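You operate a simulated robot arm through the tools that you are given. There is no shell and no other tool. Be economical: measure what you need, move in short steps, check, and stop when the job is done.

You run a simulated robot arm. Do the job below in one go: nothing can be reset, and whatever is moved stays where it is left.

Task
Plug both vents, pump the chest up till the green lamp lights, then bleed it.
Fine: blue plug in the white vent, yellow in the black; bleed knob shut for the pumping, open at the end, gauge at zero.

It is judged by the outcome, as a careful person would: the job done as asked, and still so three seconds after it is handed in. It fails if anything else is knocked over, pushed out of place, dropped, spilled or broken.

Robot
A 7-joint arm with a two-finger parallel gripper, fixed in place. Base frame: the origin is at the foot of the arm, x ahead of it, y to its left, z up; the work surface is at about z = 0.006. Units: m, rad, N and s.
With the tool pointing down near the work surface it reaches from about 0.24 to 0.62 m from the base axis. Its first joint turns from -1.152 to 1.152 rad. Payload 2.6 kg.
Tool frame: the origin (TCP) lies between the finger pads and is the grasp point; the fingertips stand 0.03 m ahead of it; z points along the fingers, y is the line along which they close. The gripper opens to 0.094 m. The fingers are 0.028 m wide and 0.01 m thick; the gripper's body (0.05 by 0.096 m) begins 0.055 m behind the TCP.
Orientation is told as [roll, pitch, yaw] about the base's x, y, z axes, in that order, counted from this pose: with the fingers straight down and closing along the base's y, the tool's x points along the base's -x, its y along +y and its z along -z.

Tools
- The arm moves only by the tool apply_moves. Its argument "deltas" is a list of rows, each a list of 7 numbers: the turn, a rotation vector about the tool's x, y, z in rad, then the shift along the tool's x, y, z in m, then the opening, from 0 (shut) to 1 (fully open). In form: [[rx, ry, rz, tx, ty, tz, fingers], ...]. A call has 1 to 10 rows; each row shifts and turns the commanded pose from where the row before left it, along the tool's axes as they then stand. Each row takes 0.2 s and may step no farther than 0.05 m and 0.15 rad from the row before; otherwise, or with a gripper value out of range, the whole call is refused. Where a pose cannot be reached the arm comes as near as it can. A force on the tool above 40 N (or 10 N above the force at the start of the call, whichever is more), or a blocked arm, ends the call early, and 0.2 s more pass. Each finger travels about 0.072 m/s and halts on what it meets, pressing with about 20 N; the grip force reading is that of the motor and also rises with nothing between the fingers. The clock runs only during rows and for 0.2 s after the last one: add rows that do not move to give the fingers time. It gives the time, the measured TCP pose, the force on the tool (base axes), the opening and the grip force at its end, in the units of the frame above (readings bear some noise).
- Cameras (640 x 400 px; columns grow to the right, rows downward): "scene" is fixed at [0.0376, 0.4475, 0.5457]; the picture's right is [-0.66, -0.75, 0.00], its down [-0.55, 0.49, -0.68] and it looks along [0.51, -0.45, -0.73] (base axes); focal length 214 px, centre (320, 200). "wrist" rides on the gripper at [0.076, 0.014, -0.102] in the tool frame; the picture's right is [-0.18, 0.98, 0.00], its down [-0.75, -0.14, -0.64] and it looks along [-0.63, -0.12, 0.77] (tool axes); focal length 243 px, centre (320, 200). There is no depth. A picture from a camera that has moved, and an enlarged one, comes with that camera's place and axes in the base frame and with its lens.
- get_image(camera): a new picture of that camera. The clock stands still meanwhile.
- zoom(camera, box): a new picture of the part [left, top, right, bottom] of that camera's present view, enlarged. The clock stands still meanwhile.
- finish_job(): hands the job in; it is judged then, once.

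Work in short steps. Places have to be worked out from the pictures, the camera data and where the tool is seen: move nearer, look again, correct. Check each grasp and each placing, and mend what went wrong. You have 120 turns and 84 pictures in all, those below and enlarged ones among them. Open the gripper and draw the arm clear of the work before you hand the job in, unless the task says otherwise; then end with one line.

The tools are called after "Request:" by a JSON object that holds its "method" and its "body". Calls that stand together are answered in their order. apply_moves: Moves the arm, as the interface text tells. Its arguments: {"type":"object","properties":{"deltas":{"type":"array","items":{"type":"array","items":{"type":"number"}}}},"required":["deltas"]} The other tools are called the same way: get_image (camera) takes a picture; zoom (camera, box) takes an enlarged picture of a part of a camera's view; finish_job () hands the job in.

At the start:

```text
clock: 0.0
tcp_pos: [0.3539, 0.0679, 0.4128]
tcp_rot: [-0.001, 0.0, 0.0]
force: [-0.4, 0.0, 0.0]
finger_gap: 0.094
finger_force: 0.0
```

scene: 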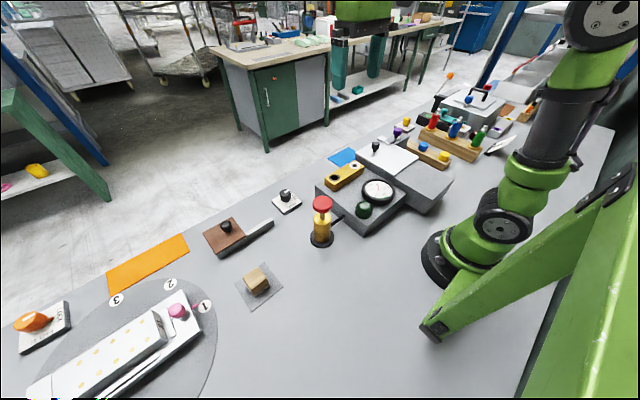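
wrist: 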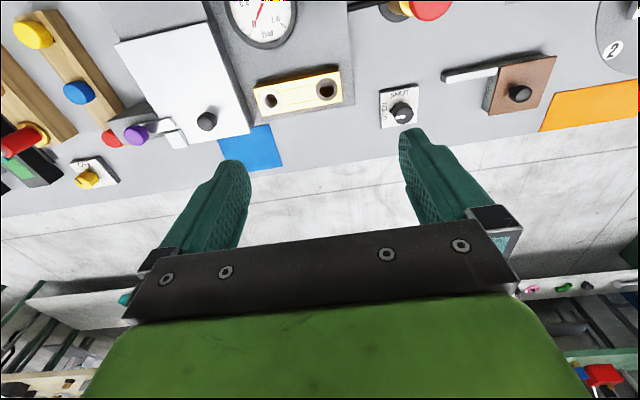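

I start by enlarging the scene view to identify the vents, plugs, pump, knob and lamp.

Request:
{"method": "zoom", "body": {"camera": "scene", "box": [260, 120, 460, 260]}}

Request:
{"method": "zoom", "body": {"camera": "scene", "box": [360, 60, 560, 200]}}

Request:
{"method": "zoom", "body": {"camera": "wrist", "box": [0, 0, 640, 200]}}

```text
2.86 times, centred on (360, 190) of scene
camera zoom: at [0.0376, 0.4475, 0.5457], right [-0.66, -0.75, 0.0], down [-0.55, 0.49, -0.68], along [0.51, -0.45, -0.73], focal length 613 px, centre (206, 229)
```

zoom: 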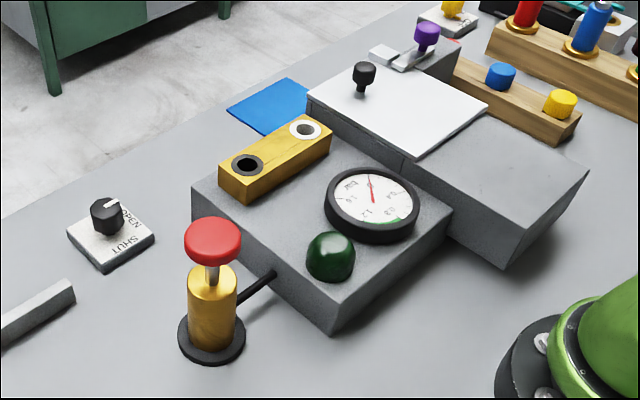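

```text
2.86 times, centred on (460, 130) of scene
camera zoom: at [0.0376, 0.4475, 0.5457], right [-0.66, -0.75, 0.0], down [-0.55, 0.49, -0.68], along [0.51, -0.45, -0.73], focal length 613 px, centre (-80, 400)
```

zoom: 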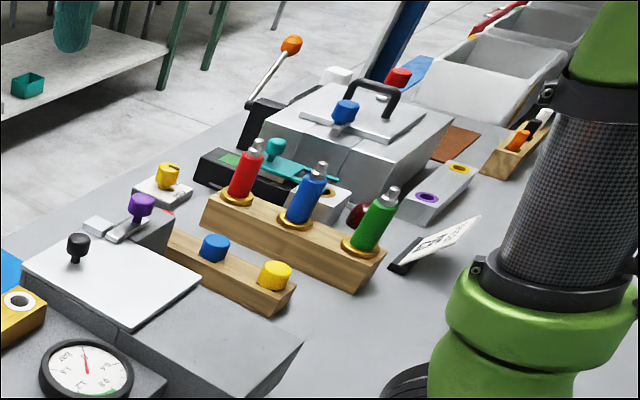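

```text
1.00 times, centred on (320, 100) of wrist
camera zoom: at [0.2782, 0.0839, 0.5136], right [0.18, 0.98, 0.0], down [0.75, -0.14, 0.64], along [0.63, -0.12, -0.77], focal length 243 px, centre (320, 300)
```

zoom: 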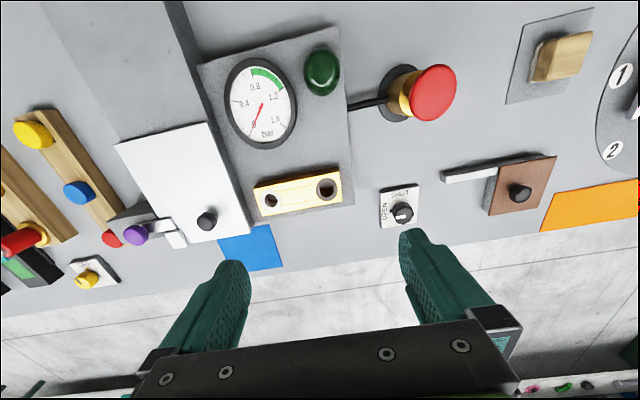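

The parts: vents at about (0.39, -0.017) white and (0.39, 0.074) black, z≈0.105; blue plug ~(0.331, -0.379), yellow ~(0.243, -0.385); pump knob ~(0.298, 0.211, 0.15); bleed knob ~(0.48, 0.21, 0.04). I move over to the bleed knob first to see its state.

Request:
{"method": "apply_moves", "body": {"deltas": [[0, 0, 0, -0.0077, 0.022, 0.035, 1], [0, 0, 0, -0.0077, 0.022, 0.035, 1], [0, 0, 0, -0.0077, 0.022, 0.035, 1], [0, 0, 0, -0.0077, 0.022, 0.035, 1], [0, 0, 0, -0.0077, 0.022, 0.035, 1], [0, 0, 0, -0.0077, 0.022, 0.035, 1]]}}

Request:
{"method": "get_image", "body": {"camera": "wrist"}}

```text
clock: 1.4
tcp_pos: [0.3998, 0.2023, 0.2]
tcp_rot: [0.0, 0.0, -0.002]
force: [-0.2, 0.2, 0.1]
finger_gap: 0.0941
finger_force: 0.1
```

```text
78 pictures are left
camera wrist: at [0.323, 0.2178, 0.3022], right [0.18, 0.98, 0.0], down [0.75, -0.14, 0.64], along [0.63, -0.12, -0.77], focal length 243 px, centre (320, 200)
```

wrist: 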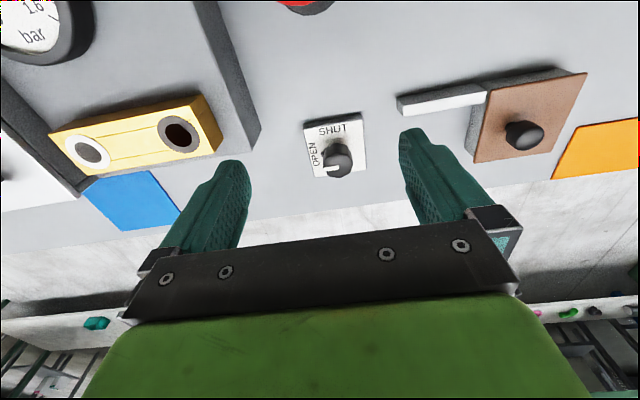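

Request:
{"method": "zoom", "body": {"camera": "wrist", "box": [280, 95, 400, 195]}}

```text
4.00 times, centred on (340, 145) of wrist
camera zoom: at [0.323, 0.2178, 0.3022], right [0.18, 0.98, 0.0], down [0.75, -0.14, 0.64], along [0.63, -0.12, -0.77], focal length 970 px, centre (240, 420)
```

zoom: 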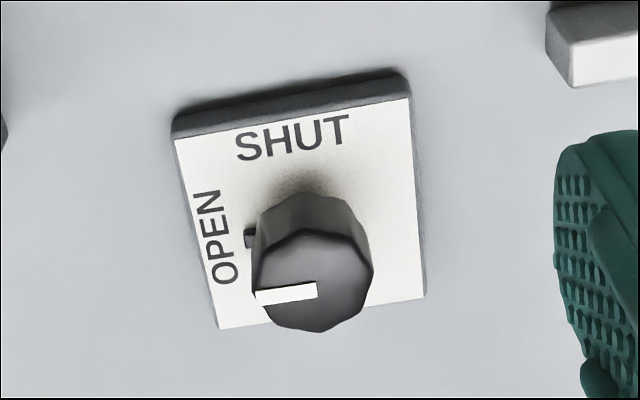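

The knob is on OPEN (pointing -y), SHUT is -x, so it needs a 90° clockwise turn. I go over the knob at ~(0.482, 0.21) and down to just above the plate.

Request:
{"method": "apply_moves", "body": {"deltas": [[0, 0, 0, -0.041, 0.0035, 0, 1], [0, 0, 0, -0.041, 0.0035, 0, 1], [0, 0, 0, 0, 0, 0.04, 1], [0, 0, 0, 0, 0, 0.04, 1], [0, 0, 0, 0, 0, 0.04, 1], [0, 0, 0, 0, 0, 0, 1]]}}

Request:
{"method": "get_image", "body": {"camera": "wrist"}}

Request:
{"method": "get_image", "body": {"camera": "scene"}}

```text
clock: 2.8
tcp_pos: [0.483, 0.2086, 0.0793]
tcp_rot: [0.0, 0.0, 0.0]
force: [-0.8, 0.7, 0.1]
finger_gap: 0.0941
finger_force: 0.1
```

```text
76 pictures are left
camera wrist: at [0.4066, 0.2232, 0.1828], right [0.18, 0.98, 0.0], down [0.75, -0.14, 0.64], along [0.63, -0.12, -0.77], focal length 243 px, centre (320, 200)
```

wrist: 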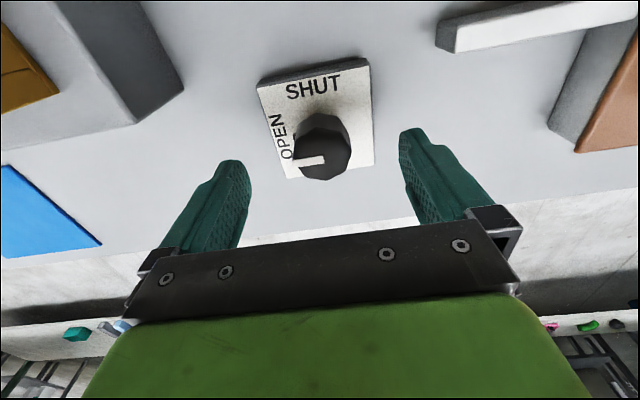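

```text
75 pictures are left
```

scene: 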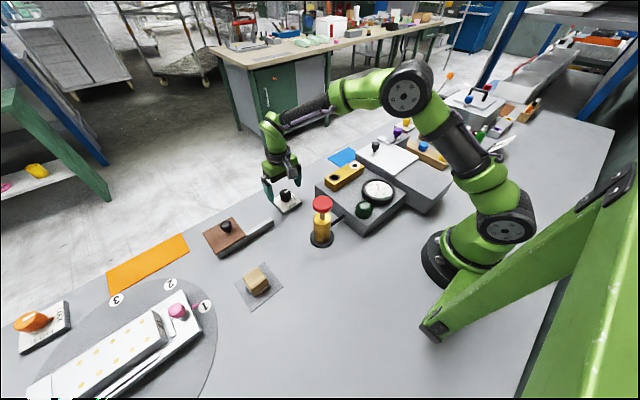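

Knob centred between the fingers. Down 27 mm and close.

Request:
{"method": "apply_moves", "body": {"deltas": [[0, 0, 0, 0, 0, 0.027, 1], [0, 0, 0, 0, 0, 0, 0.3], [0, 0, 0, 0, 0, 0, 0.1], [0, 0, 0, 0, 0, 0, 0.1]]}}

Request:
{"method": "get_image", "body": {"camera": "wrist"}}

```text
clock: 3.8
tcp_pos: [0.4822, 0.2094, 0.0534]
tcp_rot: [0.001, -0.001, 0.002]
force: [0.2, 8.4, -3.6]
finger_gap: 0.0361
finger_force: 44.4
```

```text
74 pictures are left
camera wrist: at [0.4055, 0.2246, 0.1559], right [0.18, 0.98, 0.0], down [0.75, -0.14, 0.64], along [0.63, -0.12, -0.77], focal length 243 px, centre (320, 200)
```

wrist: 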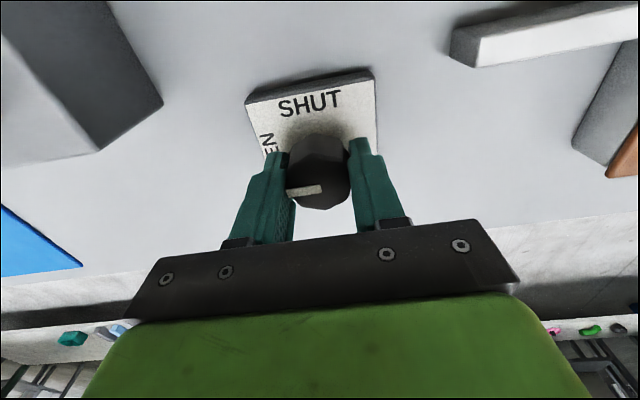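

Gripped (36 mm). Now turn clockwise 1.43 rad, then check.

Request:
{"method": "apply_moves", "body": {"deltas": [[0, 0, 0.143, 0, 0.001, 0, 0.1], [0, 0, 0.143, 0, 0, 0, 0.1], [0, 0, 0.143, 0, 0, 0, 0.1], [0, 0, 0.143, 0, 0, 0, 0.1], [0, 0, 0.143, 0, 0, 0, 0.1], [0, 0, 0.143, 0, 0, 0, 0.1], [0, 0, 0.143, 0, 0, 0, 0.1], [0, 0, 0.143, 0, 0, 0, 0.1], [0, 0, 0.143, 0, 0, 0, 0.1], [0, 0, 0.143, 0, 0, 0, 0.1]]}}

Request:
{"method": "get_image", "body": {"camera": "wrist"}}

```text
clock: 5.9
tcp_pos: [0.4804, 0.207, 0.0531]
tcp_rot: [-0.009, 0.003, -1.359]
force: [-3.9, -1.2, 1.2]
finger_gap: 0.036
finger_force: 45.3
stopped in row 10: the force on the tool passed its limit (the readings are from after the stop); the commanded pose is now the measured one
```

```text
73 pictures are left
camera wrist: at [0.4791, 0.2864, 0.1557], right [1.0, 0.03, -0.01], down [0.03, -0.77, 0.64], along [0.01, -0.64, -0.77], focal length 243 px, centre (320, 200)
```

wrist: 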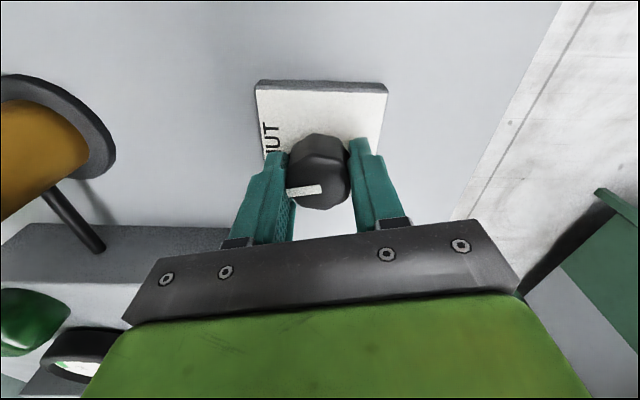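

The knob turned with the fingers by ~1.36 rad before the force limit tripped. I try a small extra turn to see whether it is the stop.

Request:
{"method": "apply_moves", "body": {"deltas": [[0, 0, 0.07, 0, 0, 0, 0.1], [0, 0, 0.07, 0, 0, 0, 0.1], [0, 0, 0.07, 0, 0, 0, 0.1]]}}

Request:
{"method": "zoom", "body": {"camera": "wrist", "box": [240, 60, 400, 220]}}

```text
clock: 6.7
tcp_pos: [0.4797, 0.2087, 0.0532]
tcp_rot: [-0.012, 0.0, -1.571]
force: [-21.7, -7.2, 14.1]
finger_gap: 0.0359
finger_force: 45.0
```

```text
2.50 times, centred on (320, 140) of wrist
camera zoom: at [0.4954, 0.2851, 0.1555], right [0.98, -0.18, -0.01], down [-0.13, -0.75, 0.64], along [-0.13, -0.63, -0.77], focal length 606 px, centre (320, 350)
```

zoom: 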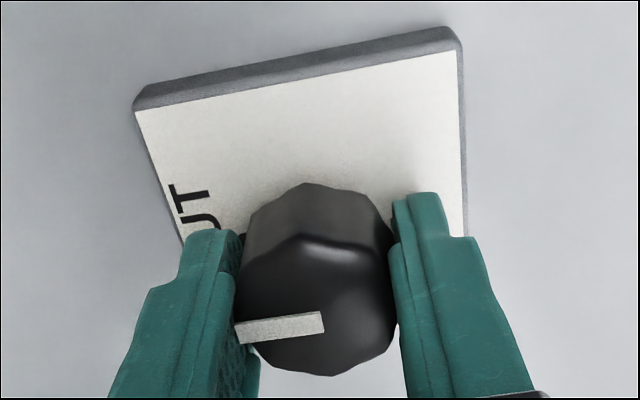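

Turned a full 90° onto SHUT. Release, rise and look.

Request:
{"method": "apply_moves", "body": {"deltas": [[0, 0, 0, 0, 0, 0, 1], [0, 0, 0, 0, 0, 0, 1], [0, 0, 0, 0, 0, 0, 1], [0, 0, 0, 0, 0, -0.04, 1], [0, 0, 0, 0, 0, -0.04, 1], [0, 0, 0, 0, 0, -0.04, 1]]}}

Request:
{"method": "zoom", "body": {"camera": "wrist", "box": [220, 40, 420, 220]}}

```text
clock: 8.1
tcp_pos: [0.4816, 0.2099, 0.1749]
tcp_rot: [-0.009, -0.001, -1.569]
force: [0.3, 0.5, -0.8]
finger_gap: 0.0939
finger_force: 0.0
```

```text
2.22 times, centred on (320, 130) of wrist
camera zoom: at [0.4974, 0.2862, 0.2755], right [0.98, -0.18, -0.01], down [-0.13, -0.75, 0.64], along [-0.12, -0.63, -0.76], focal length 539 px, centre (320, 356)
```

zoom: 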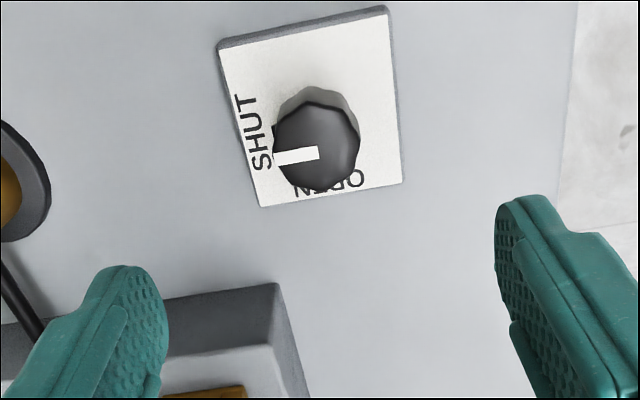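

Bleed is SHUT. I rotate back while rising.

Request:
{"method": "apply_moves", "body": {"deltas": [[0, 0, -0.15, 0, 0, -0.02, 1], [0, 0, -0.15, 0, 0, -0.02, 1], [0, 0, -0.15, 0, 0, -0.02, 1], [0, 0, -0.15, 0, 0, -0.02, 1], [0, 0, -0.15, 0, 0, -0.02, 1], [0, 0, -0.15, 0, 0, 0, 1], [0, 0, -0.15, 0, 0, 0, 1], [0, 0, -0.15, 0, 0, 0, 1], [0, 0, -0.15, 0, 0, 0, 1], [0, 0, -0.15, 0, 0, 0, 1]]}}

```text
clock: 10.3
tcp_pos: [0.4828, 0.2085, 0.273]
tcp_rot: [-0.002, 0.011, -0.066]
force: [0.8, -0.7, -0.2]
finger_gap: 0.0937
finger_force: 0.2
```

Now over toward the plugs, high, for a view.

Request:
{"method": "apply_moves", "body": {"deltas": [[0, 0, -0.066, 0, 0, 0, 1], [0, 0, 0, 0.0218, -0.0429, 0, 1], [0, 0, 0, 0.0218, -0.0429, 0, 1], [0, 0, 0, 0.0218, -0.0429, 0, 1], [0, 0, 0, 0.0218, -0.0429, 0, 1], [0, 0, 0, 0.0218, -0.0429, 0, 1], [0, 0, 0, 0.0218, -0.0429, 0, 1], [0, 0, 0, 0.0218, -0.0429, 0, 1], [0, 0, 0, 0.0218, -0.0429, 0, 1], [0, 0, 0, 0.0218, -0.0429, 0, 1]]}}

Request:
{"method": "apply_moves", "body": {"deltas": [[0, 0, 0, 0.0218, -0.0429, 0, 1], [0, 0, 0, 0.0218, -0.0429, 0, 1], [0, 0, 0, 0.0218, -0.0429, 0, 1], [0, 0, 0, 0.0218, -0.0429, 0, 1]]}}

Request:
{"method": "get_image", "body": {"camera": "wrist"}}

```text
clock: 12.5
tcp_pos: [0.2843, -0.1792, 0.2761]
tcp_rot: [0.001, 0.009, 0.0]
force: [0.7, -0.4, 0.4]
finger_gap: 0.0941
finger_force: 0.0
```

```text
clock: 13.5
tcp_pos: [0.196, -0.349, 0.2758]
tcp_rot: [0.001, 0.01, -0.003]
force: [0.8, 0.4, 0.4]
finger_gap: 0.0941
finger_force: 0.0
```

```text
70 pictures are left
camera wrist: at [0.1206, -0.3354, 0.3801], right [0.19, 0.98, 0.0], down [0.76, -0.14, 0.64], along [0.62, -0.12, -0.77], focal length 243 px, centre (320, 200)
```

wrist: 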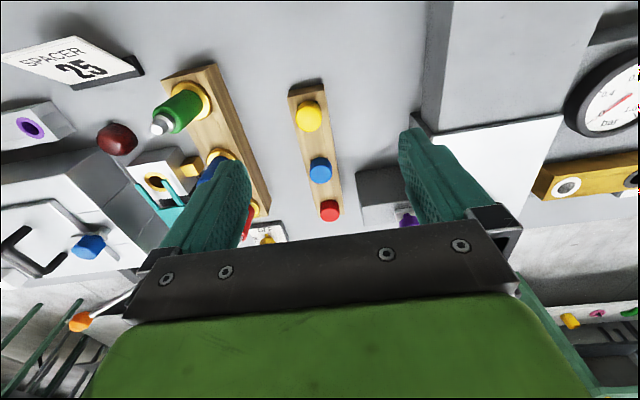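

A third (red) plug is also in the row, to be left alone. Blue ≈ (0.325, -0.3755), yellow ≈ (0.237, -0.373). Approach blue from above and look again.

Request:
{"method": "apply_moves", "body": {"deltas": [[0, 0, 0, -0.043, -0.009, 0.0, 1], [0, 0, 0, -0.043, -0.009, 0.0, 1], [0, 0, 0, -0.043, -0.009, 0.02, 1], [0, 0, 0, 0, 0, 0.045, 1], [0, 0, 0, 0, 0, 0.045, 1], [0, 0, 0, 0, 0, 0.045, 1], [0, 0, 0, 0, 0, 0, 1]]}}

Request:
{"method": "get_image", "body": {"camera": "wrist"}}

Request:
{"method": "zoom", "body": {"camera": "scene", "box": [370, 100, 490, 180]}}

```text
clock: 15.1
tcp_pos: [0.3263, -0.3772, 0.1204]
tcp_rot: [-0.003, 0.008, -0.004]
force: [-0.1, 0.0, -0.4]
finger_gap: 0.094
finger_force: 0.1
```

```text
69 pictures are left
camera wrist: at [0.2505, -0.3619, 0.2236], right [0.19, 0.98, 0.0], down [0.76, -0.14, 0.64], along [0.62, -0.12, -0.77], focal length 243 px, centre (320, 200)
```

wrist: 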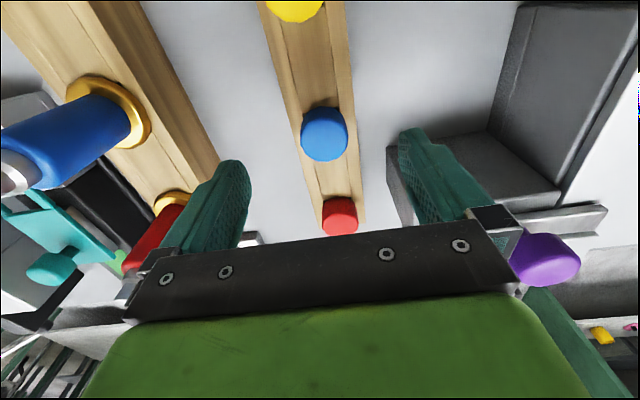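

```text
5.00 times, centred on (430, 140) of scene
camera zoom: at [0.0376, 0.4475, 0.5457], right [-0.66, -0.75, 0.0], down [-0.55, 0.49, -0.68], along [0.51, -0.45, -0.73], focal length 1072 px, centre (-230, 500)
```

zoom: 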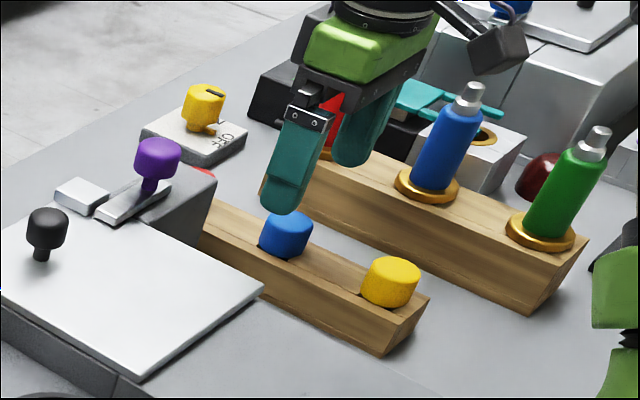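

Blue head centre ≈ (0.325, -0.372, ~0.052), 35 mm wide. Correct 5 mm in y, descend and close.

Request:
{"method": "apply_moves", "body": {"deltas": [[0, 0.008, 0, 0.001, 0.005, 0.024, 1], [0, 0, 0, 0, 0, 0.024, 1], [0, 0, 0, 0, 0, 0, 0.5], [0, 0, 0, 0, 0, 0, 0.2], [0, 0, 0, 0, 0, 0, 0.1], [0, 0, 0, 0, 0, 0, 0.1]]}}

Request:
{"method": "get_image", "body": {"camera": "wrist"}}

Request:
{"method": "zoom", "body": {"camera": "scene", "box": [370, 100, 490, 180]}}

```text
clock: 16.5
tcp_pos: [0.3239, -0.3724, 0.0728]
tcp_rot: [0.001, 0.018, -0.001]
force: [0.0, -0.6, -0.4]
finger_gap: 0.0348
finger_force: 20.7
```

```text
67 pictures are left
camera wrist: at [0.2498, -0.3563, 0.1766], right [0.19, 0.98, 0.0], down [0.76, -0.14, 0.63], along [0.62, -0.12, -0.78], focal length 243 px, centre (320, 200)
```

wrist: 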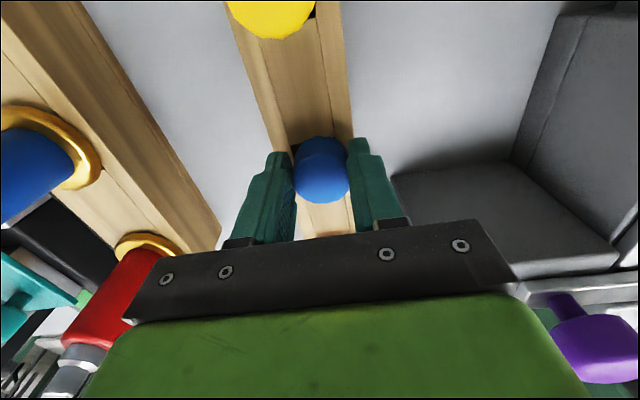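

```text
5.00 times, centred on (430, 140) of scene
camera zoom: at [0.0376, 0.4475, 0.5457], right [-0.66, -0.75, 0.0], down [-0.55, 0.49, -0.68], along [0.51, -0.45, -0.73], focal length 1072 px, centre (-230, 500)
```

zoom: 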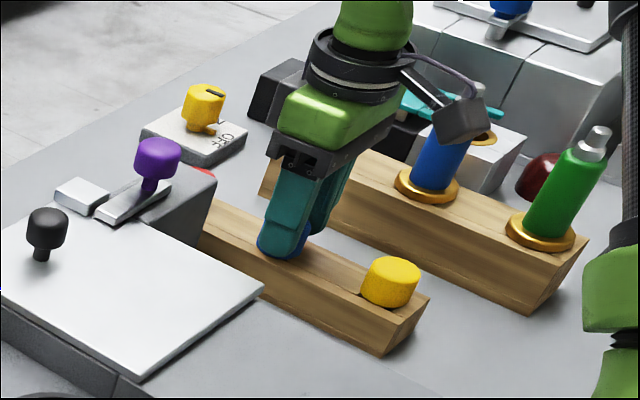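

Good grip at 34.8 mm. Lift straight up (correcting the tiny pitch) and look.

Request:
{"method": "apply_moves", "body": {"deltas": [[0, 0, 0, 0, 0, -0.02, 0.1], [0, 0, 0, 0, 0, -0.03, 0.1], [0, -0.018, 0, 0, 0, -0.04, 0.1], [0, 0, 0, 0, 0, -0.045, 0.1], [0, 0, 0, 0, 0, -0.045, 0.1], [0, 0, 0, 0, 0, 0, 0.1]]}}

Request:
{"method": "get_image", "body": {"camera": "wrist"}}

Request:
{"method": "zoom", "body": {"camera": "scene", "box": [350, 60, 510, 180]}}

```text
clock: 17.9
tcp_pos: [0.3263, -0.3724, 0.2514]
tcp_rot: [-0.002, -0.001, -0.003]
force: [0.9, -0.2, -0.2]
finger_gap: 0.035
finger_force: 20.4
```

```text
65 pictures are left
camera wrist: at [0.2494, -0.3563, 0.3541], right [0.19, 0.98, 0.0], down [0.75, -0.14, 0.64], along [0.63, -0.12, -0.77], focal length 243 px, centre (320, 200)
```

wrist: 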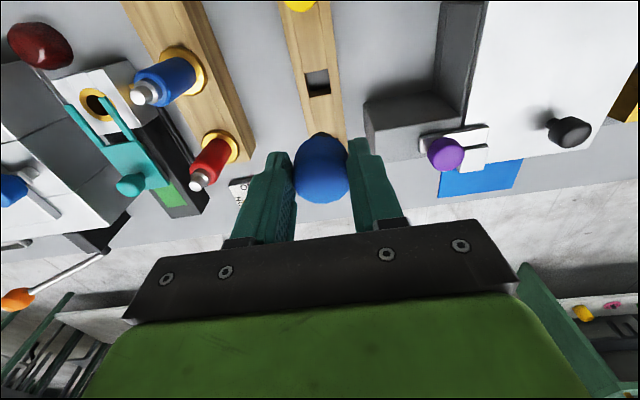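

```text
3.33 times, centred on (430, 120) of scene
camera zoom: at [0.0376, 0.4475, 0.5457], right [-0.66, -0.75, 0.0], down [-0.55, 0.49, -0.68], along [0.51, -0.45, -0.73], focal length 715 px, centre (-47, 467)
```

zoom: 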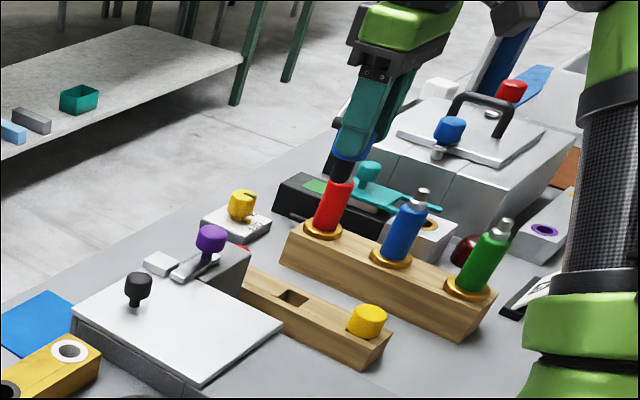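

Blue plug is out, with a dark stem below. Move to view the vents.

Request:
{"method": "apply_moves", "body": {"deltas": [[0, 0, 0, 0.0018, 0.0447, 0.0033, 0.1], [0, 0, 0, 0.0018, 0.0447, 0.0033, 0.1], [0, 0, 0, 0.0018, 0.0447, 0.0033, 0.1], [0, 0, 0, 0.0018, 0.0447, 0.0033, 0.1], [0, 0, 0, 0.0018, 0.0447, 0.0033, 0.1], [0, 0, 0, 0.0018, 0.0447, 0.0033, 0.1], [0, 0, 0, 0.0018, 0.0447, 0.0033, 0.1], [0, 0, 0, 0.0018, 0.0447, 0.0033, 0.1], [0, 0, 0, 0.0018, 0.0447, 0.0033, 0.1], [0, 0, 0, 0, 0, 0, 0.1]]}}

Request:
{"method": "get_image", "body": {"camera": "wrist"}}

Request:
{"method": "zoom", "body": {"camera": "scene", "box": [310, 130, 410, 210]}}

```text
clock: 20.1
tcp_pos: [0.3069, 0.0328, 0.221]
tcp_rot: [-0.001, -0.002, -0.002]
force: [-0.3, 0.4, -1.3]
finger_gap: 0.0346
finger_force: 20.0
```

```text
63 pictures are left
camera wrist: at [0.2308, 0.0483, 0.3236], right [0.19, 0.98, 0.0], down [0.75, -0.14, 0.64], along [0.63, -0.12, -0.77], focal length 243 px, centre (320, 200)
```

wrist: 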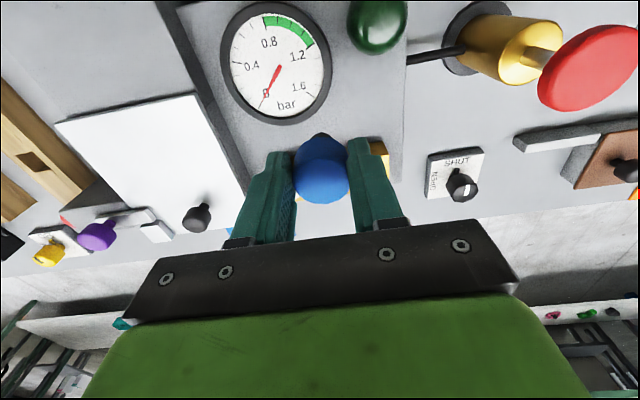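

```text
5.00 times, centred on (360, 170) of scene
camera zoom: at [0.0376, 0.4475, 0.5457], right [-0.66, -0.75, 0.0], down [-0.55, 0.49, -0.68], along [0.51, -0.45, -0.73], focal length 1072 px, centre (120, 350)
```

zoom: 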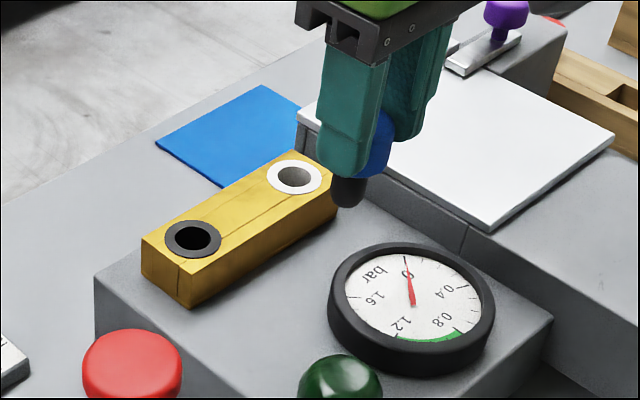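

Move the plug to hover just above the white vent, then compare in both views.

Request:
{"method": "apply_moves", "body": {"deltas": [[0, 0, 0, -0.029, -0.019, 0.008, 0.1], [0, 0, 0, -0.029, -0.019, 0.008, 0.1], [0, 0, 0, -0.029, -0.019, 0.008, 0.1], [0, 0, 0, 0, 0, 0, 0.1]]}}

Request:
{"method": "get_image", "body": {"camera": "wrist"}}

Request:
{"method": "zoom", "body": {"camera": "scene", "box": [310, 130, 410, 210]}}

```text
clock: 21.1
tcp_pos: [0.398, -0.0238, 0.1972]
tcp_rot: [-0.001, 0.0, -0.002]
force: [-0.4, -0.7, -0.5]
finger_gap: 0.0347
finger_force: 19.6
```

```text
61 pictures are left
camera wrist: at [0.3215, -0.0095, 0.2997], right [0.19, 0.98, 0.0], down [0.75, -0.14, 0.64], along [0.63, -0.12, -0.77], focal length 243 px, centre (320, 200)
```

wrist: 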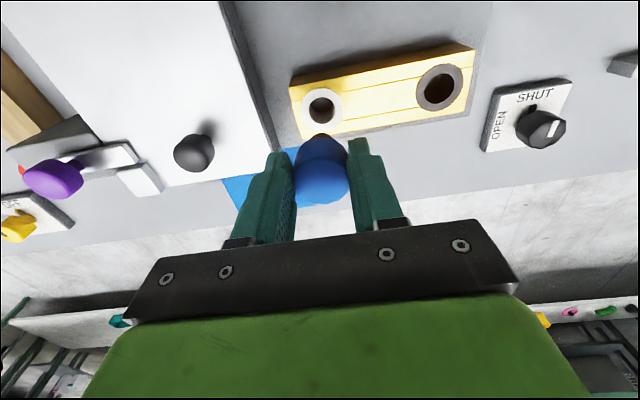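

```text
5.00 times, centred on (360, 170) of scene
camera zoom: at [0.0377, 0.4475, 0.5457], right [-0.66, -0.75, 0.0], down [-0.55, 0.49, -0.68], along [0.51, -0.45, -0.73], focal length 1072 px, centre (120, 350)
```

zoom: 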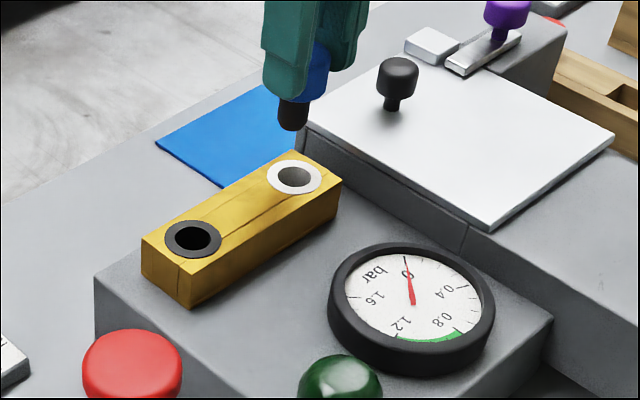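

White vent ≈ (0.389, -0.021, 0.10). Move over it with the stem tip just ~1 cm above, and re-check.

Request:
{"method": "apply_moves", "body": {"deltas": [[0, 0, 0, 0.009, 0.003, 0, 0.1], [0, 0, 0, 0, 0, 0.022, 0.1], [0, 0, 0, 0, 0, 0, 0.1]]}}

Request:
{"method": "zoom", "body": {"camera": "wrist", "box": [240, 60, 400, 220]}}

Request:
{"method": "zoom", "body": {"camera": "scene", "box": [330, 140, 390, 190]}}

```text
clock: 21.9
tcp_pos: [0.3873, -0.0213, 0.1756]
tcp_rot: [-0.003, 0.001, -0.002]
force: [-0.9, -0.4, -0.8]
finger_gap: 0.0347
finger_force: 19.9
```

```text
2.50 times, centred on (320, 140) of wrist
camera zoom: at [0.3111, -0.0065, 0.2781], right [0.19, 0.98, 0.0], down [0.75, -0.14, 0.64], along [0.63, -0.12, -0.77], focal length 606 px, centre (320, 350)
```

zoom: 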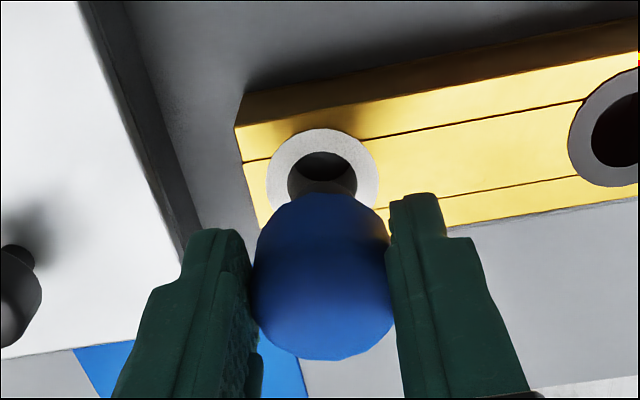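

```text
8.00 times, centred on (360, 165) of scene
camera zoom: at [0.0376, 0.4475, 0.5457], right [-0.66, -0.75, 0.0], down [-0.55, 0.49, -0.68], along [0.51, -0.45, -0.73], focal length 1716 px, centre (0, 480)
```

zoom: 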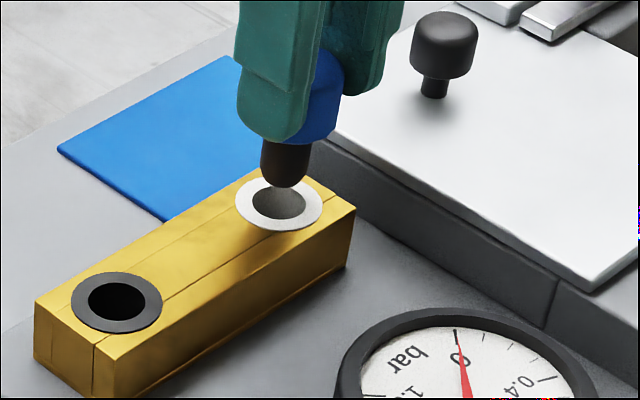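

Alignment within ~1 mm. Nudge +1 mm x and descend gently.

Request:
{"method": "apply_moves", "body": {"deltas": [[0, 0, 0, -0.0012, 0.0005, 0.0, 0.1], [0, 0, 0, 0, 0, 0.008, 0.1], [0, 0, 0, 0, 0, 0.006, 0.1], [0, 0, 0, 0, 0, 0.006, 0.1], [0, 0, 0, 0, 0, 0.006, 0.1], [0, 0, 0, 0, 0, 0.005, 0.1]]}}

Request:
{"method": "zoom", "body": {"camera": "scene", "box": [330, 140, 390, 190]}}

```text
clock: 23.3
tcp_pos: [0.3886, -0.0224, 0.1441]
tcp_rot: [0.001, 0.0, -0.004]
force: [0.0, -0.3, -0.1]
finger_gap: 0.0346
finger_force: 20.3
```

```text
8.00 times, centred on (360, 165) of scene
camera zoom: at [0.0376, 0.4475, 0.5457], right [-0.66, -0.75, 0.0], down [-0.55, 0.49, -0.68], along [0.51, -0.45, -0.73], focal length 1716 px, centre (0, 480)
```

zoom: 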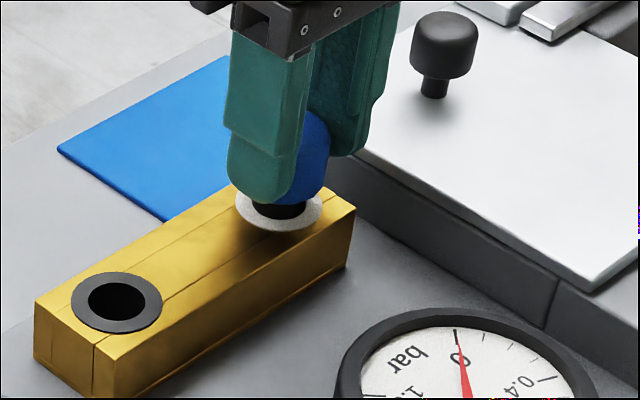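

It is entering the hole with no force. Continue to seat it.

Request:
{"method": "apply_moves", "body": {"deltas": [[0, 0, 0, 0, 0.0005, 0.004, 0.1], [0, 0, 0, 0, 0, 0.004, 0.1], [0, 0, 0, 0, 0, 0.003, 0.1], [0, 0, 0, 0, 0, 0.003, 0.1], [0, 0, 0, 0, 0, 0.002, 0.1]]}}

Request:
{"method": "zoom", "body": {"camera": "scene", "box": [330, 140, 390, 190]}}

```text
clock: 24.5
tcp_pos: [0.3901, -0.0235, 0.1306]
tcp_rot: [-0.002, -0.004, -0.004]
force: [-3.0, -2.0, 21.0]
finger_gap: 0.0349
finger_force: 19.8
```

```text
8.00 times, centred on (360, 165) of scene
camera zoom: at [0.0375, 0.4475, 0.5457], right [-0.66, -0.75, 0.0], down [-0.55, 0.49, -0.68], along [0.51, -0.45, -0.73], focal length 1716 px, centre (0, 480)
```

zoom: 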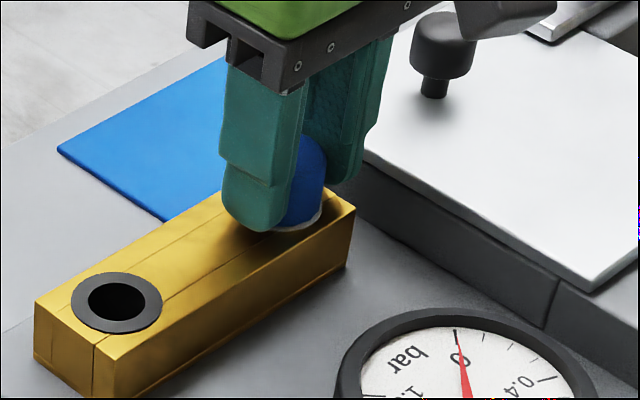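

Seated (21 N). Open only partly, since the lid edge is near the far finger, and lift off.

Request:
{"method": "apply_moves", "body": {"deltas": [[0, 0, 0, 0, 0, -0.002, 0.1], [0, 0, 0, 0, 0, 0, 0.56], [0, 0, 0, 0, 0, 0, 0.56], [0, 0, 0, 0, 0, -0.02, 0.56], [0, 0, 0, 0, 0, -0.04, 0.56], [0, 0, 0, 0, 0, -0.045, 0.8], [0, 0, 0, 0, 0, -0.045, 1]]}}

Request:
{"method": "zoom", "body": {"camera": "scene", "box": [310, 130, 410, 210]}}

```text
clock: 26.1
tcp_pos: [0.387, -0.0218, 0.2795]
tcp_rot: [-0.001, -0.003, -0.002]
force: [-0.9, -0.5, -0.1]
finger_gap: 0.094
finger_force: 0.0
```

```text
5.00 times, centred on (360, 170) of scene
camera zoom: at [0.0376, 0.4475, 0.5457], right [-0.66, -0.75, 0.0], down [-0.55, 0.49, -0.68], along [0.51, -0.45, -0.73], focal length 1072 px, centre (120, 350)
```

zoom: 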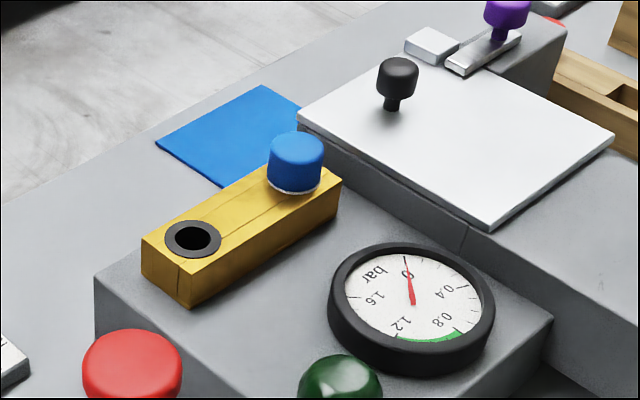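

Blue is seated in white. Now travel to the yellow plug.

Request:
{"method": "apply_moves", "body": {"deltas": [[0, 0, 0, 0.0188, -0.0439, 0, 1], [0, 0, 0, 0.0188, -0.0439, 0, 1], [0, 0, 0, 0.0188, -0.0439, 0, 1], [0, 0, 0, 0.0188, -0.0439, 0, 1], [0, 0, 0, 0.0188, -0.0439, 0, 1], [0, 0, 0, 0.0188, -0.0439, 0, 1], [0, 0, 0, 0.0188, -0.0439, 0, 1], [0, 0, 0, 0.0188, -0.0439, 0, 1], [0, 0, 0, 0, 0, 0, 1]]}}

Request:
{"method": "apply_moves", "body": {"deltas": [[0, 0, 0, 0, 0, 0.04, 1], [0, 0, 0, 0, 0, 0.04, 1], [0, 0, 0, 0, 0, 0.04, 1], [0, 0, 0, 0, 0, 0.035, 1], [0, 0, 0, 0, 0, 0, 1]]}}

Request:
{"method": "get_image", "body": {"camera": "wrist"}}

Request:
{"method": "zoom", "body": {"camera": "scene", "box": [370, 100, 490, 180]}}

```text
clock: 28.1
tcp_pos: [0.2367, -0.3733, 0.2812]
tcp_rot: [0.0, -0.002, -0.002]
force: [-0.6, -0.2, -0.5]
finger_gap: 0.094
finger_force: 0.0
```

```text
clock: 29.3
tcp_pos: [0.2381, -0.3733, 0.1265]
tcp_rot: [-0.001, 0.0, -0.004]
force: [-0.6, 0.3, -0.6]
finger_gap: 0.0942
finger_force: 0.2
```

```text
54 pictures are left
camera wrist: at [0.1618, -0.3577, 0.2284], right [0.19, 0.98, 0.0], down [0.75, -0.14, 0.64], along [0.63, -0.12, -0.77], focal length 243 px, centre (320, 200)
```

wrist: 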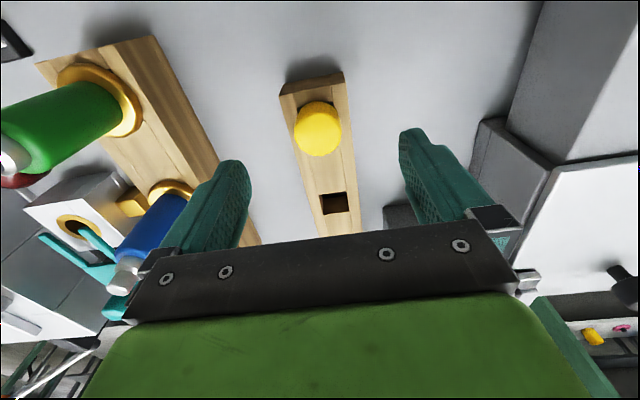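

```text
5.00 times, centred on (430, 140) of scene
camera zoom: at [0.0376, 0.4475, 0.5457], right [-0.66, -0.75, 0.0], down [-0.55, 0.49, -0.68], along [0.51, -0.45, -0.73], focal length 1072 px, centre (-230, 500)
```

zoom: 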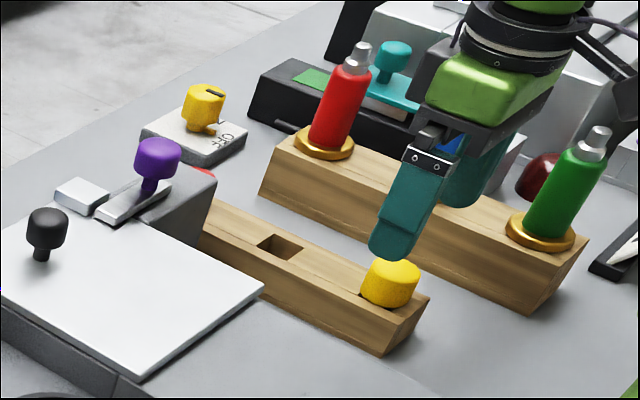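

Yellow ≈ (0.236, -0.374). Descend to 0.073 and close.

Request:
{"method": "apply_moves", "body": {"deltas": [[0, 0, 0, 0.002, -0.001, 0.027, 1], [0, 0, 0, 0, 0, 0.027, 1], [0, 0, 0, 0, 0, 0, 0.5], [0, 0, 0, 0, 0, 0, 0.2], [0, 0, 0, 0, 0, 0, 0.1], [0, 0, 0, 0, 0, 0, 0.1]]}}

Request:
{"method": "get_image", "body": {"camera": "wrist"}}

```text
clock: 30.7
tcp_pos: [0.2364, -0.3738, 0.0717]
tcp_rot: [-0.001, 0.0, -0.001]
force: [0.4, -0.1, -0.6]
finger_gap: 0.0345
finger_force: 19.8
```

```text
52 pictures are left
camera wrist: at [0.1596, -0.3581, 0.1742], right [0.19, 0.98, 0.0], down [0.75, -0.14, 0.64], along [0.63, -0.12, -0.77], focal length 243 px, centre (320, 200)
```

wrist: 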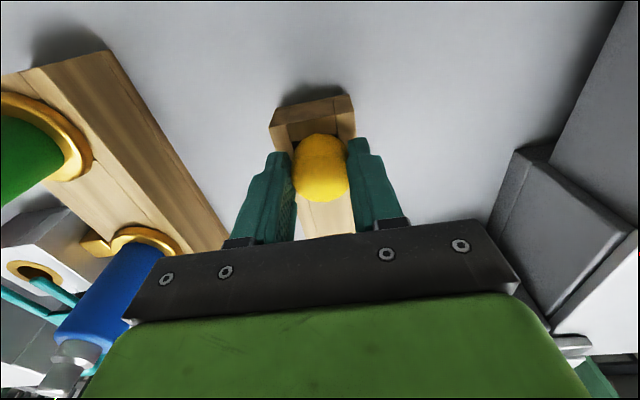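

Gripped. Lift and carry to over the black vent.

Request:
{"method": "apply_moves", "body": {"deltas": [[0, 0, 0, 0, 0, -0.02, 0.1], [0, 0, 0, 0, 0, -0.03, 0.1], [0, 0, 0, 0, 0, -0.04, 0.1], [0, 0, 0, 0, 0, -0.045, 0.1], [0, 0, 0, 0, 0, -0.04, 0.1]]}}

Request:
{"method": "apply_moves", "body": {"deltas": [[0, 0, 0, -0.0155, 0.0447, 0, 0.1], [0, 0, 0, -0.0155, 0.0447, 0, 0.1], [0, 0, 0, -0.0155, 0.0447, 0, 0.1], [0, 0, 0, -0.0155, 0.0447, 0, 0.1], [0, 0, 0, -0.0155, 0.0447, 0, 0.1], [0, 0, 0, -0.0155, 0.0447, 0, 0.1], [0, 0, 0, -0.0155, 0.0447, 0, 0.1], [0, 0, 0, -0.0155, 0.0447, 0, 0.1], [0, 0, 0, -0.0155, 0.0447, 0, 0.1], [0, 0, 0, -0.0155, 0.0447, 0, 0.1]]}}

Request:
{"method": "apply_moves", "body": {"deltas": [[0, 0, 0, 0, 0, 0.035, 0.1], [0, 0, 0, 0, 0, 0.03, 0.1], [0, 0, 0, 0, 0, 0, 0.1]]}}

Request:
{"method": "zoom", "body": {"camera": "wrist", "box": [240, 60, 400, 220]}}

Request:
{"method": "zoom", "body": {"camera": "scene", "box": [320, 140, 380, 190]}}

```text
clock: 31.9
tcp_pos: [0.2361, -0.3737, 0.2484]
tcp_rot: [-0.002, -0.001, -0.004]
force: [0.0, 0.1, -1.6]
finger_gap: 0.0348
finger_force: 19.5
```

```text
clock: 34.1
tcp_pos: [0.3909, 0.0744, 0.2453]
tcp_rot: [-0.003, 0.0, -0.004]
force: [-0.9, 0.4, -0.4]
finger_gap: 0.0348
finger_force: 19.8
```

```text
clock: 34.9
tcp_pos: [0.3926, 0.0739, 0.1817]
tcp_rot: [-0.001, 0.0, -0.003]
force: [-0.1, 0.5, -1.0]
finger_gap: 0.0349
finger_force: 20.0
```

```text
2.50 times, centred on (320, 140) of wrist
camera zoom: at [0.3157, 0.0886, 0.2837], right [0.19, 0.98, 0.0], down [0.75, -0.14, 0.64], along [0.63, -0.12, -0.77], focal length 606 px, centre (320, 350)
```

zoom: 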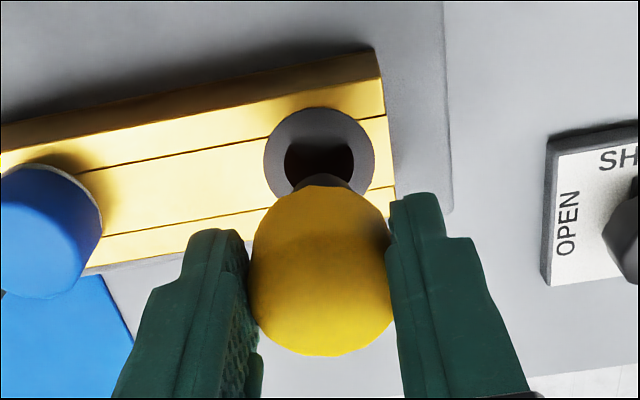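

```text
8.00 times, centred on (350, 165) of scene
camera zoom: at [0.0376, 0.4475, 0.5457], right [-0.66, -0.75, 0.0], down [-0.55, 0.49, -0.68], along [0.51, -0.45, -0.73], focal length 1716 px, centre (80, 480)
```

zoom: 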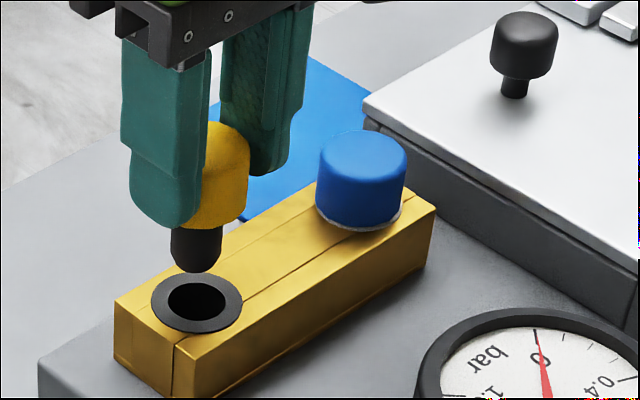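

Hole at ≈(0.390, 0.074); shift 2 mm toward the base, then descend gently.

Request:
{"method": "apply_moves", "body": {"deltas": [[0, 0, 0, 0.0022, 0, 0.0, 0.1], [0, 0, 0, 0, 0, 0.01, 0.1], [0, 0, 0, 0, 0, 0.008, 0.1], [0, 0, 0, 0, 0, 0.007, 0.1], [0, 0, 0, 0, 0, 0.006, 0.1], [0, 0, 0, 0, 0, 0.006, 0.1]]}}

Request:
{"method": "zoom", "body": {"camera": "scene", "box": [320, 140, 380, 190]}}

```text
clock: 36.3
tcp_pos: [0.3894, 0.0744, 0.1453]
tcp_rot: [-0.002, -0.002, -0.003]
force: [-0.4, 0.4, -0.1]
finger_gap: 0.0349
finger_force: 20.4
```

```text
8.00 times, centred on (350, 165) of scene
camera zoom: at [0.0376, 0.4475, 0.5457], right [-0.66, -0.75, 0.0], down [-0.55, 0.49, -0.68], along [0.51, -0.45, -0.73], focal length 1716 px, centre (80, 480)
```

zoom: 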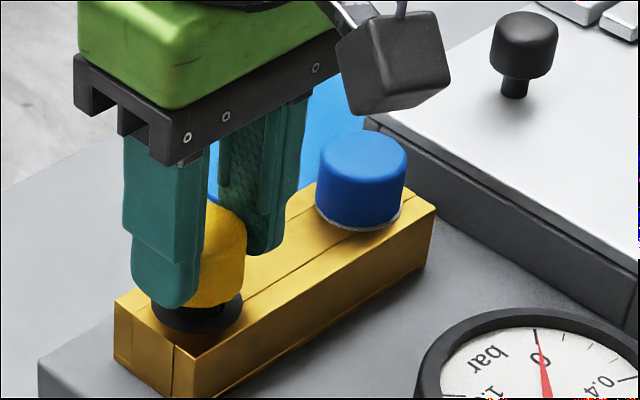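

Entering freely; seat it.

Request:
{"method": "apply_moves", "body": {"deltas": [[0, 0, 0, 0, 0, 0.004, 0.1], [0, 0, 0, 0, 0, 0.004, 0.1], [0, 0, 0, 0, 0, 0.003, 0.1], [0, 0, 0, 0, 0, 0.003, 0.1], [0, 0, 0, 0, 0, 0.002, 0.1]]}}

```text
clock: 37.5
tcp_pos: [0.3906, 0.0719, 0.1304]
tcp_rot: [0.001, -0.004, -0.003]
force: [-8.5, -2.0, 19.6]
finger_gap: 0.0348
finger_force: 19.4
```

Seated with 20 N. Release and rise.

Request:
{"method": "apply_moves", "body": {"deltas": [[0, 0, 0, 0, 0, -0.002, 0.1], [0, 0, 0, 0, 0, 0, 0.56], [0, 0, 0, 0, 0, 0, 0.56], [0, 0, 0, 0, 0, -0.02, 0.56], [0, 0, 0, 0, 0, -0.04, 0.56], [0, 0, 0, 0, 0, -0.045, 0.3], [0, 0, 0, 0, 0, -0.045, 0], [0, 0, 0, 0.02, 0.04, 0, 0], [0, 0, 0, 0.02, 0.04, 0, 0]]}}

Request:
{"method": "get_image", "body": {"camera": "wrist"}}

Request:
{"method": "zoom", "body": {"camera": "scene", "box": [290, 140, 410, 260]}}

```text
clock: 39.5
tcp_pos: [0.3515, 0.153, 0.2807]
tcp_rot: [-0.003, 0.0, -0.004]
force: [0.5, 0.0, -1.3]
finger_gap: 0.0
finger_force: 19.8
```

```text
48 pictures are left
camera wrist: at [0.2743, 0.1688, 0.3824], right [0.19, 0.98, 0.0], down [0.75, -0.14, 0.64], along [0.63, -0.12, -0.77], focal length 243 px, centre (320, 200)
```

wrist: 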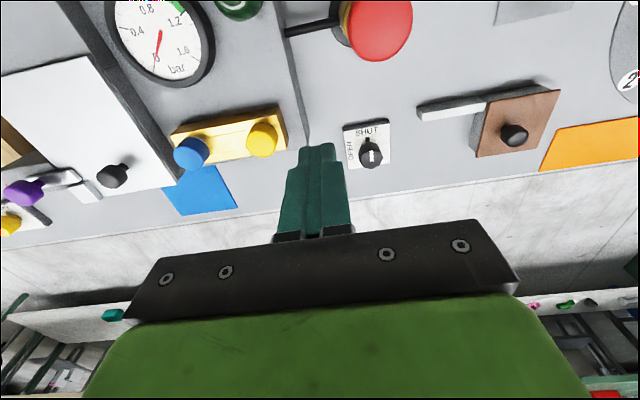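

```text
3.33 times, centred on (350, 200) of scene
camera zoom: at [0.0377, 0.4475, 0.5457], right [-0.66, -0.75, 0.0], down [-0.55, 0.49, -0.68], along [0.51, -0.45, -0.73], focal length 715 px, centre (220, 200)
```

zoom: 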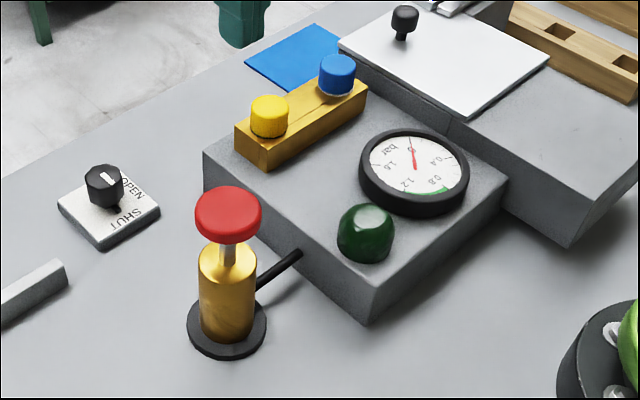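

Both plugs in. Pump head ≈ (0.300, 0.208, ~0.155). Bring the closed fingers above it.

Request:
{"method": "apply_moves", "body": {"deltas": [[0, 0, 0, 0.026, 0.028, 0, 0], [0, 0, 0, 0.0255, 0.028, 0, 0], [0, 0, 0, 0, 0, 0.04, 0], [0, 0, 0, 0, 0, 0.035, 0], [0, 0, 0, 0, 0, 0, 0]]}}

Request:
{"method": "get_image", "body": {"camera": "wrist"}}

Request:
{"method": "zoom", "body": {"camera": "scene", "box": [290, 140, 410, 260]}}

```text
clock: 40.7
tcp_pos: [0.2969, 0.2101, 0.2043]
tcp_rot: [-0.002, 0.0, -0.002]
force: [-0.4, 0.1, 1.0]
finger_gap: 0.0
finger_force: 20.3
```

```text
46 pictures are left
camera wrist: at [0.2213, 0.225, 0.3074], right [0.19, 0.98, 0.0], down [0.75, -0.14, 0.64], along [0.63, -0.12, -0.77], focal length 243 px, centre (320, 200)
```

wrist: 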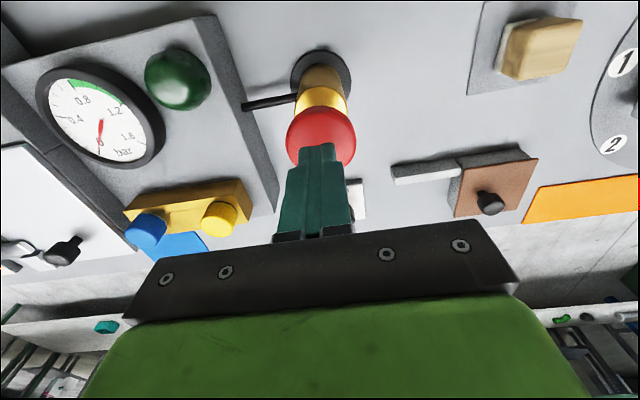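

```text
3.33 times, centred on (350, 200) of scene
camera zoom: at [0.0376, 0.4475, 0.5457], right [-0.66, -0.75, 0.0], down [-0.55, 0.49, -0.68], along [0.51, -0.45, -0.73], focal length 715 px, centre (220, 200)
```

zoom: 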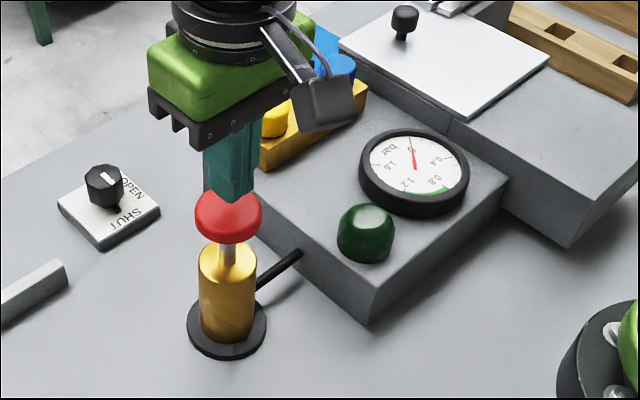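

Pump axis looks like (0.289, 0.213). Shift there and lower slowly to feel contact.

Request:
{"method": "apply_moves", "body": {"deltas": [[0, 0, 0, 0.008, 0.003, 0.005, 0], [0, 0, 0, 0, 0, 0.008, 0], [0, 0, 0, 0, 0, 0.006, 0], [0, 0, 0, 0, 0, 0.006, 0], [0, 0, 0, 0, 0, 0.005, 0]]}}

Request:
{"method": "zoom", "body": {"camera": "scene", "box": [290, 140, 410, 260]}}

```text
clock: 41.9
tcp_pos: [0.2901, 0.214, 0.1758]
tcp_rot: [-0.002, -0.002, -0.003]
force: [-1.8, -0.7, 3.0]
finger_gap: 0.0
finger_force: 20.2
```

```text
3.33 times, centred on (350, 200) of scene
camera zoom: at [0.0376, 0.4475, 0.5457], right [-0.66, -0.75, 0.0], down [-0.55, 0.49, -0.68], along [0.51, -0.45, -0.73], focal length 715 px, centre (220, 200)
```

zoom: 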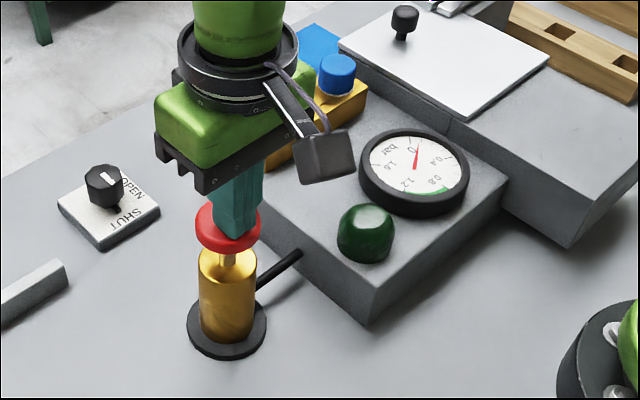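

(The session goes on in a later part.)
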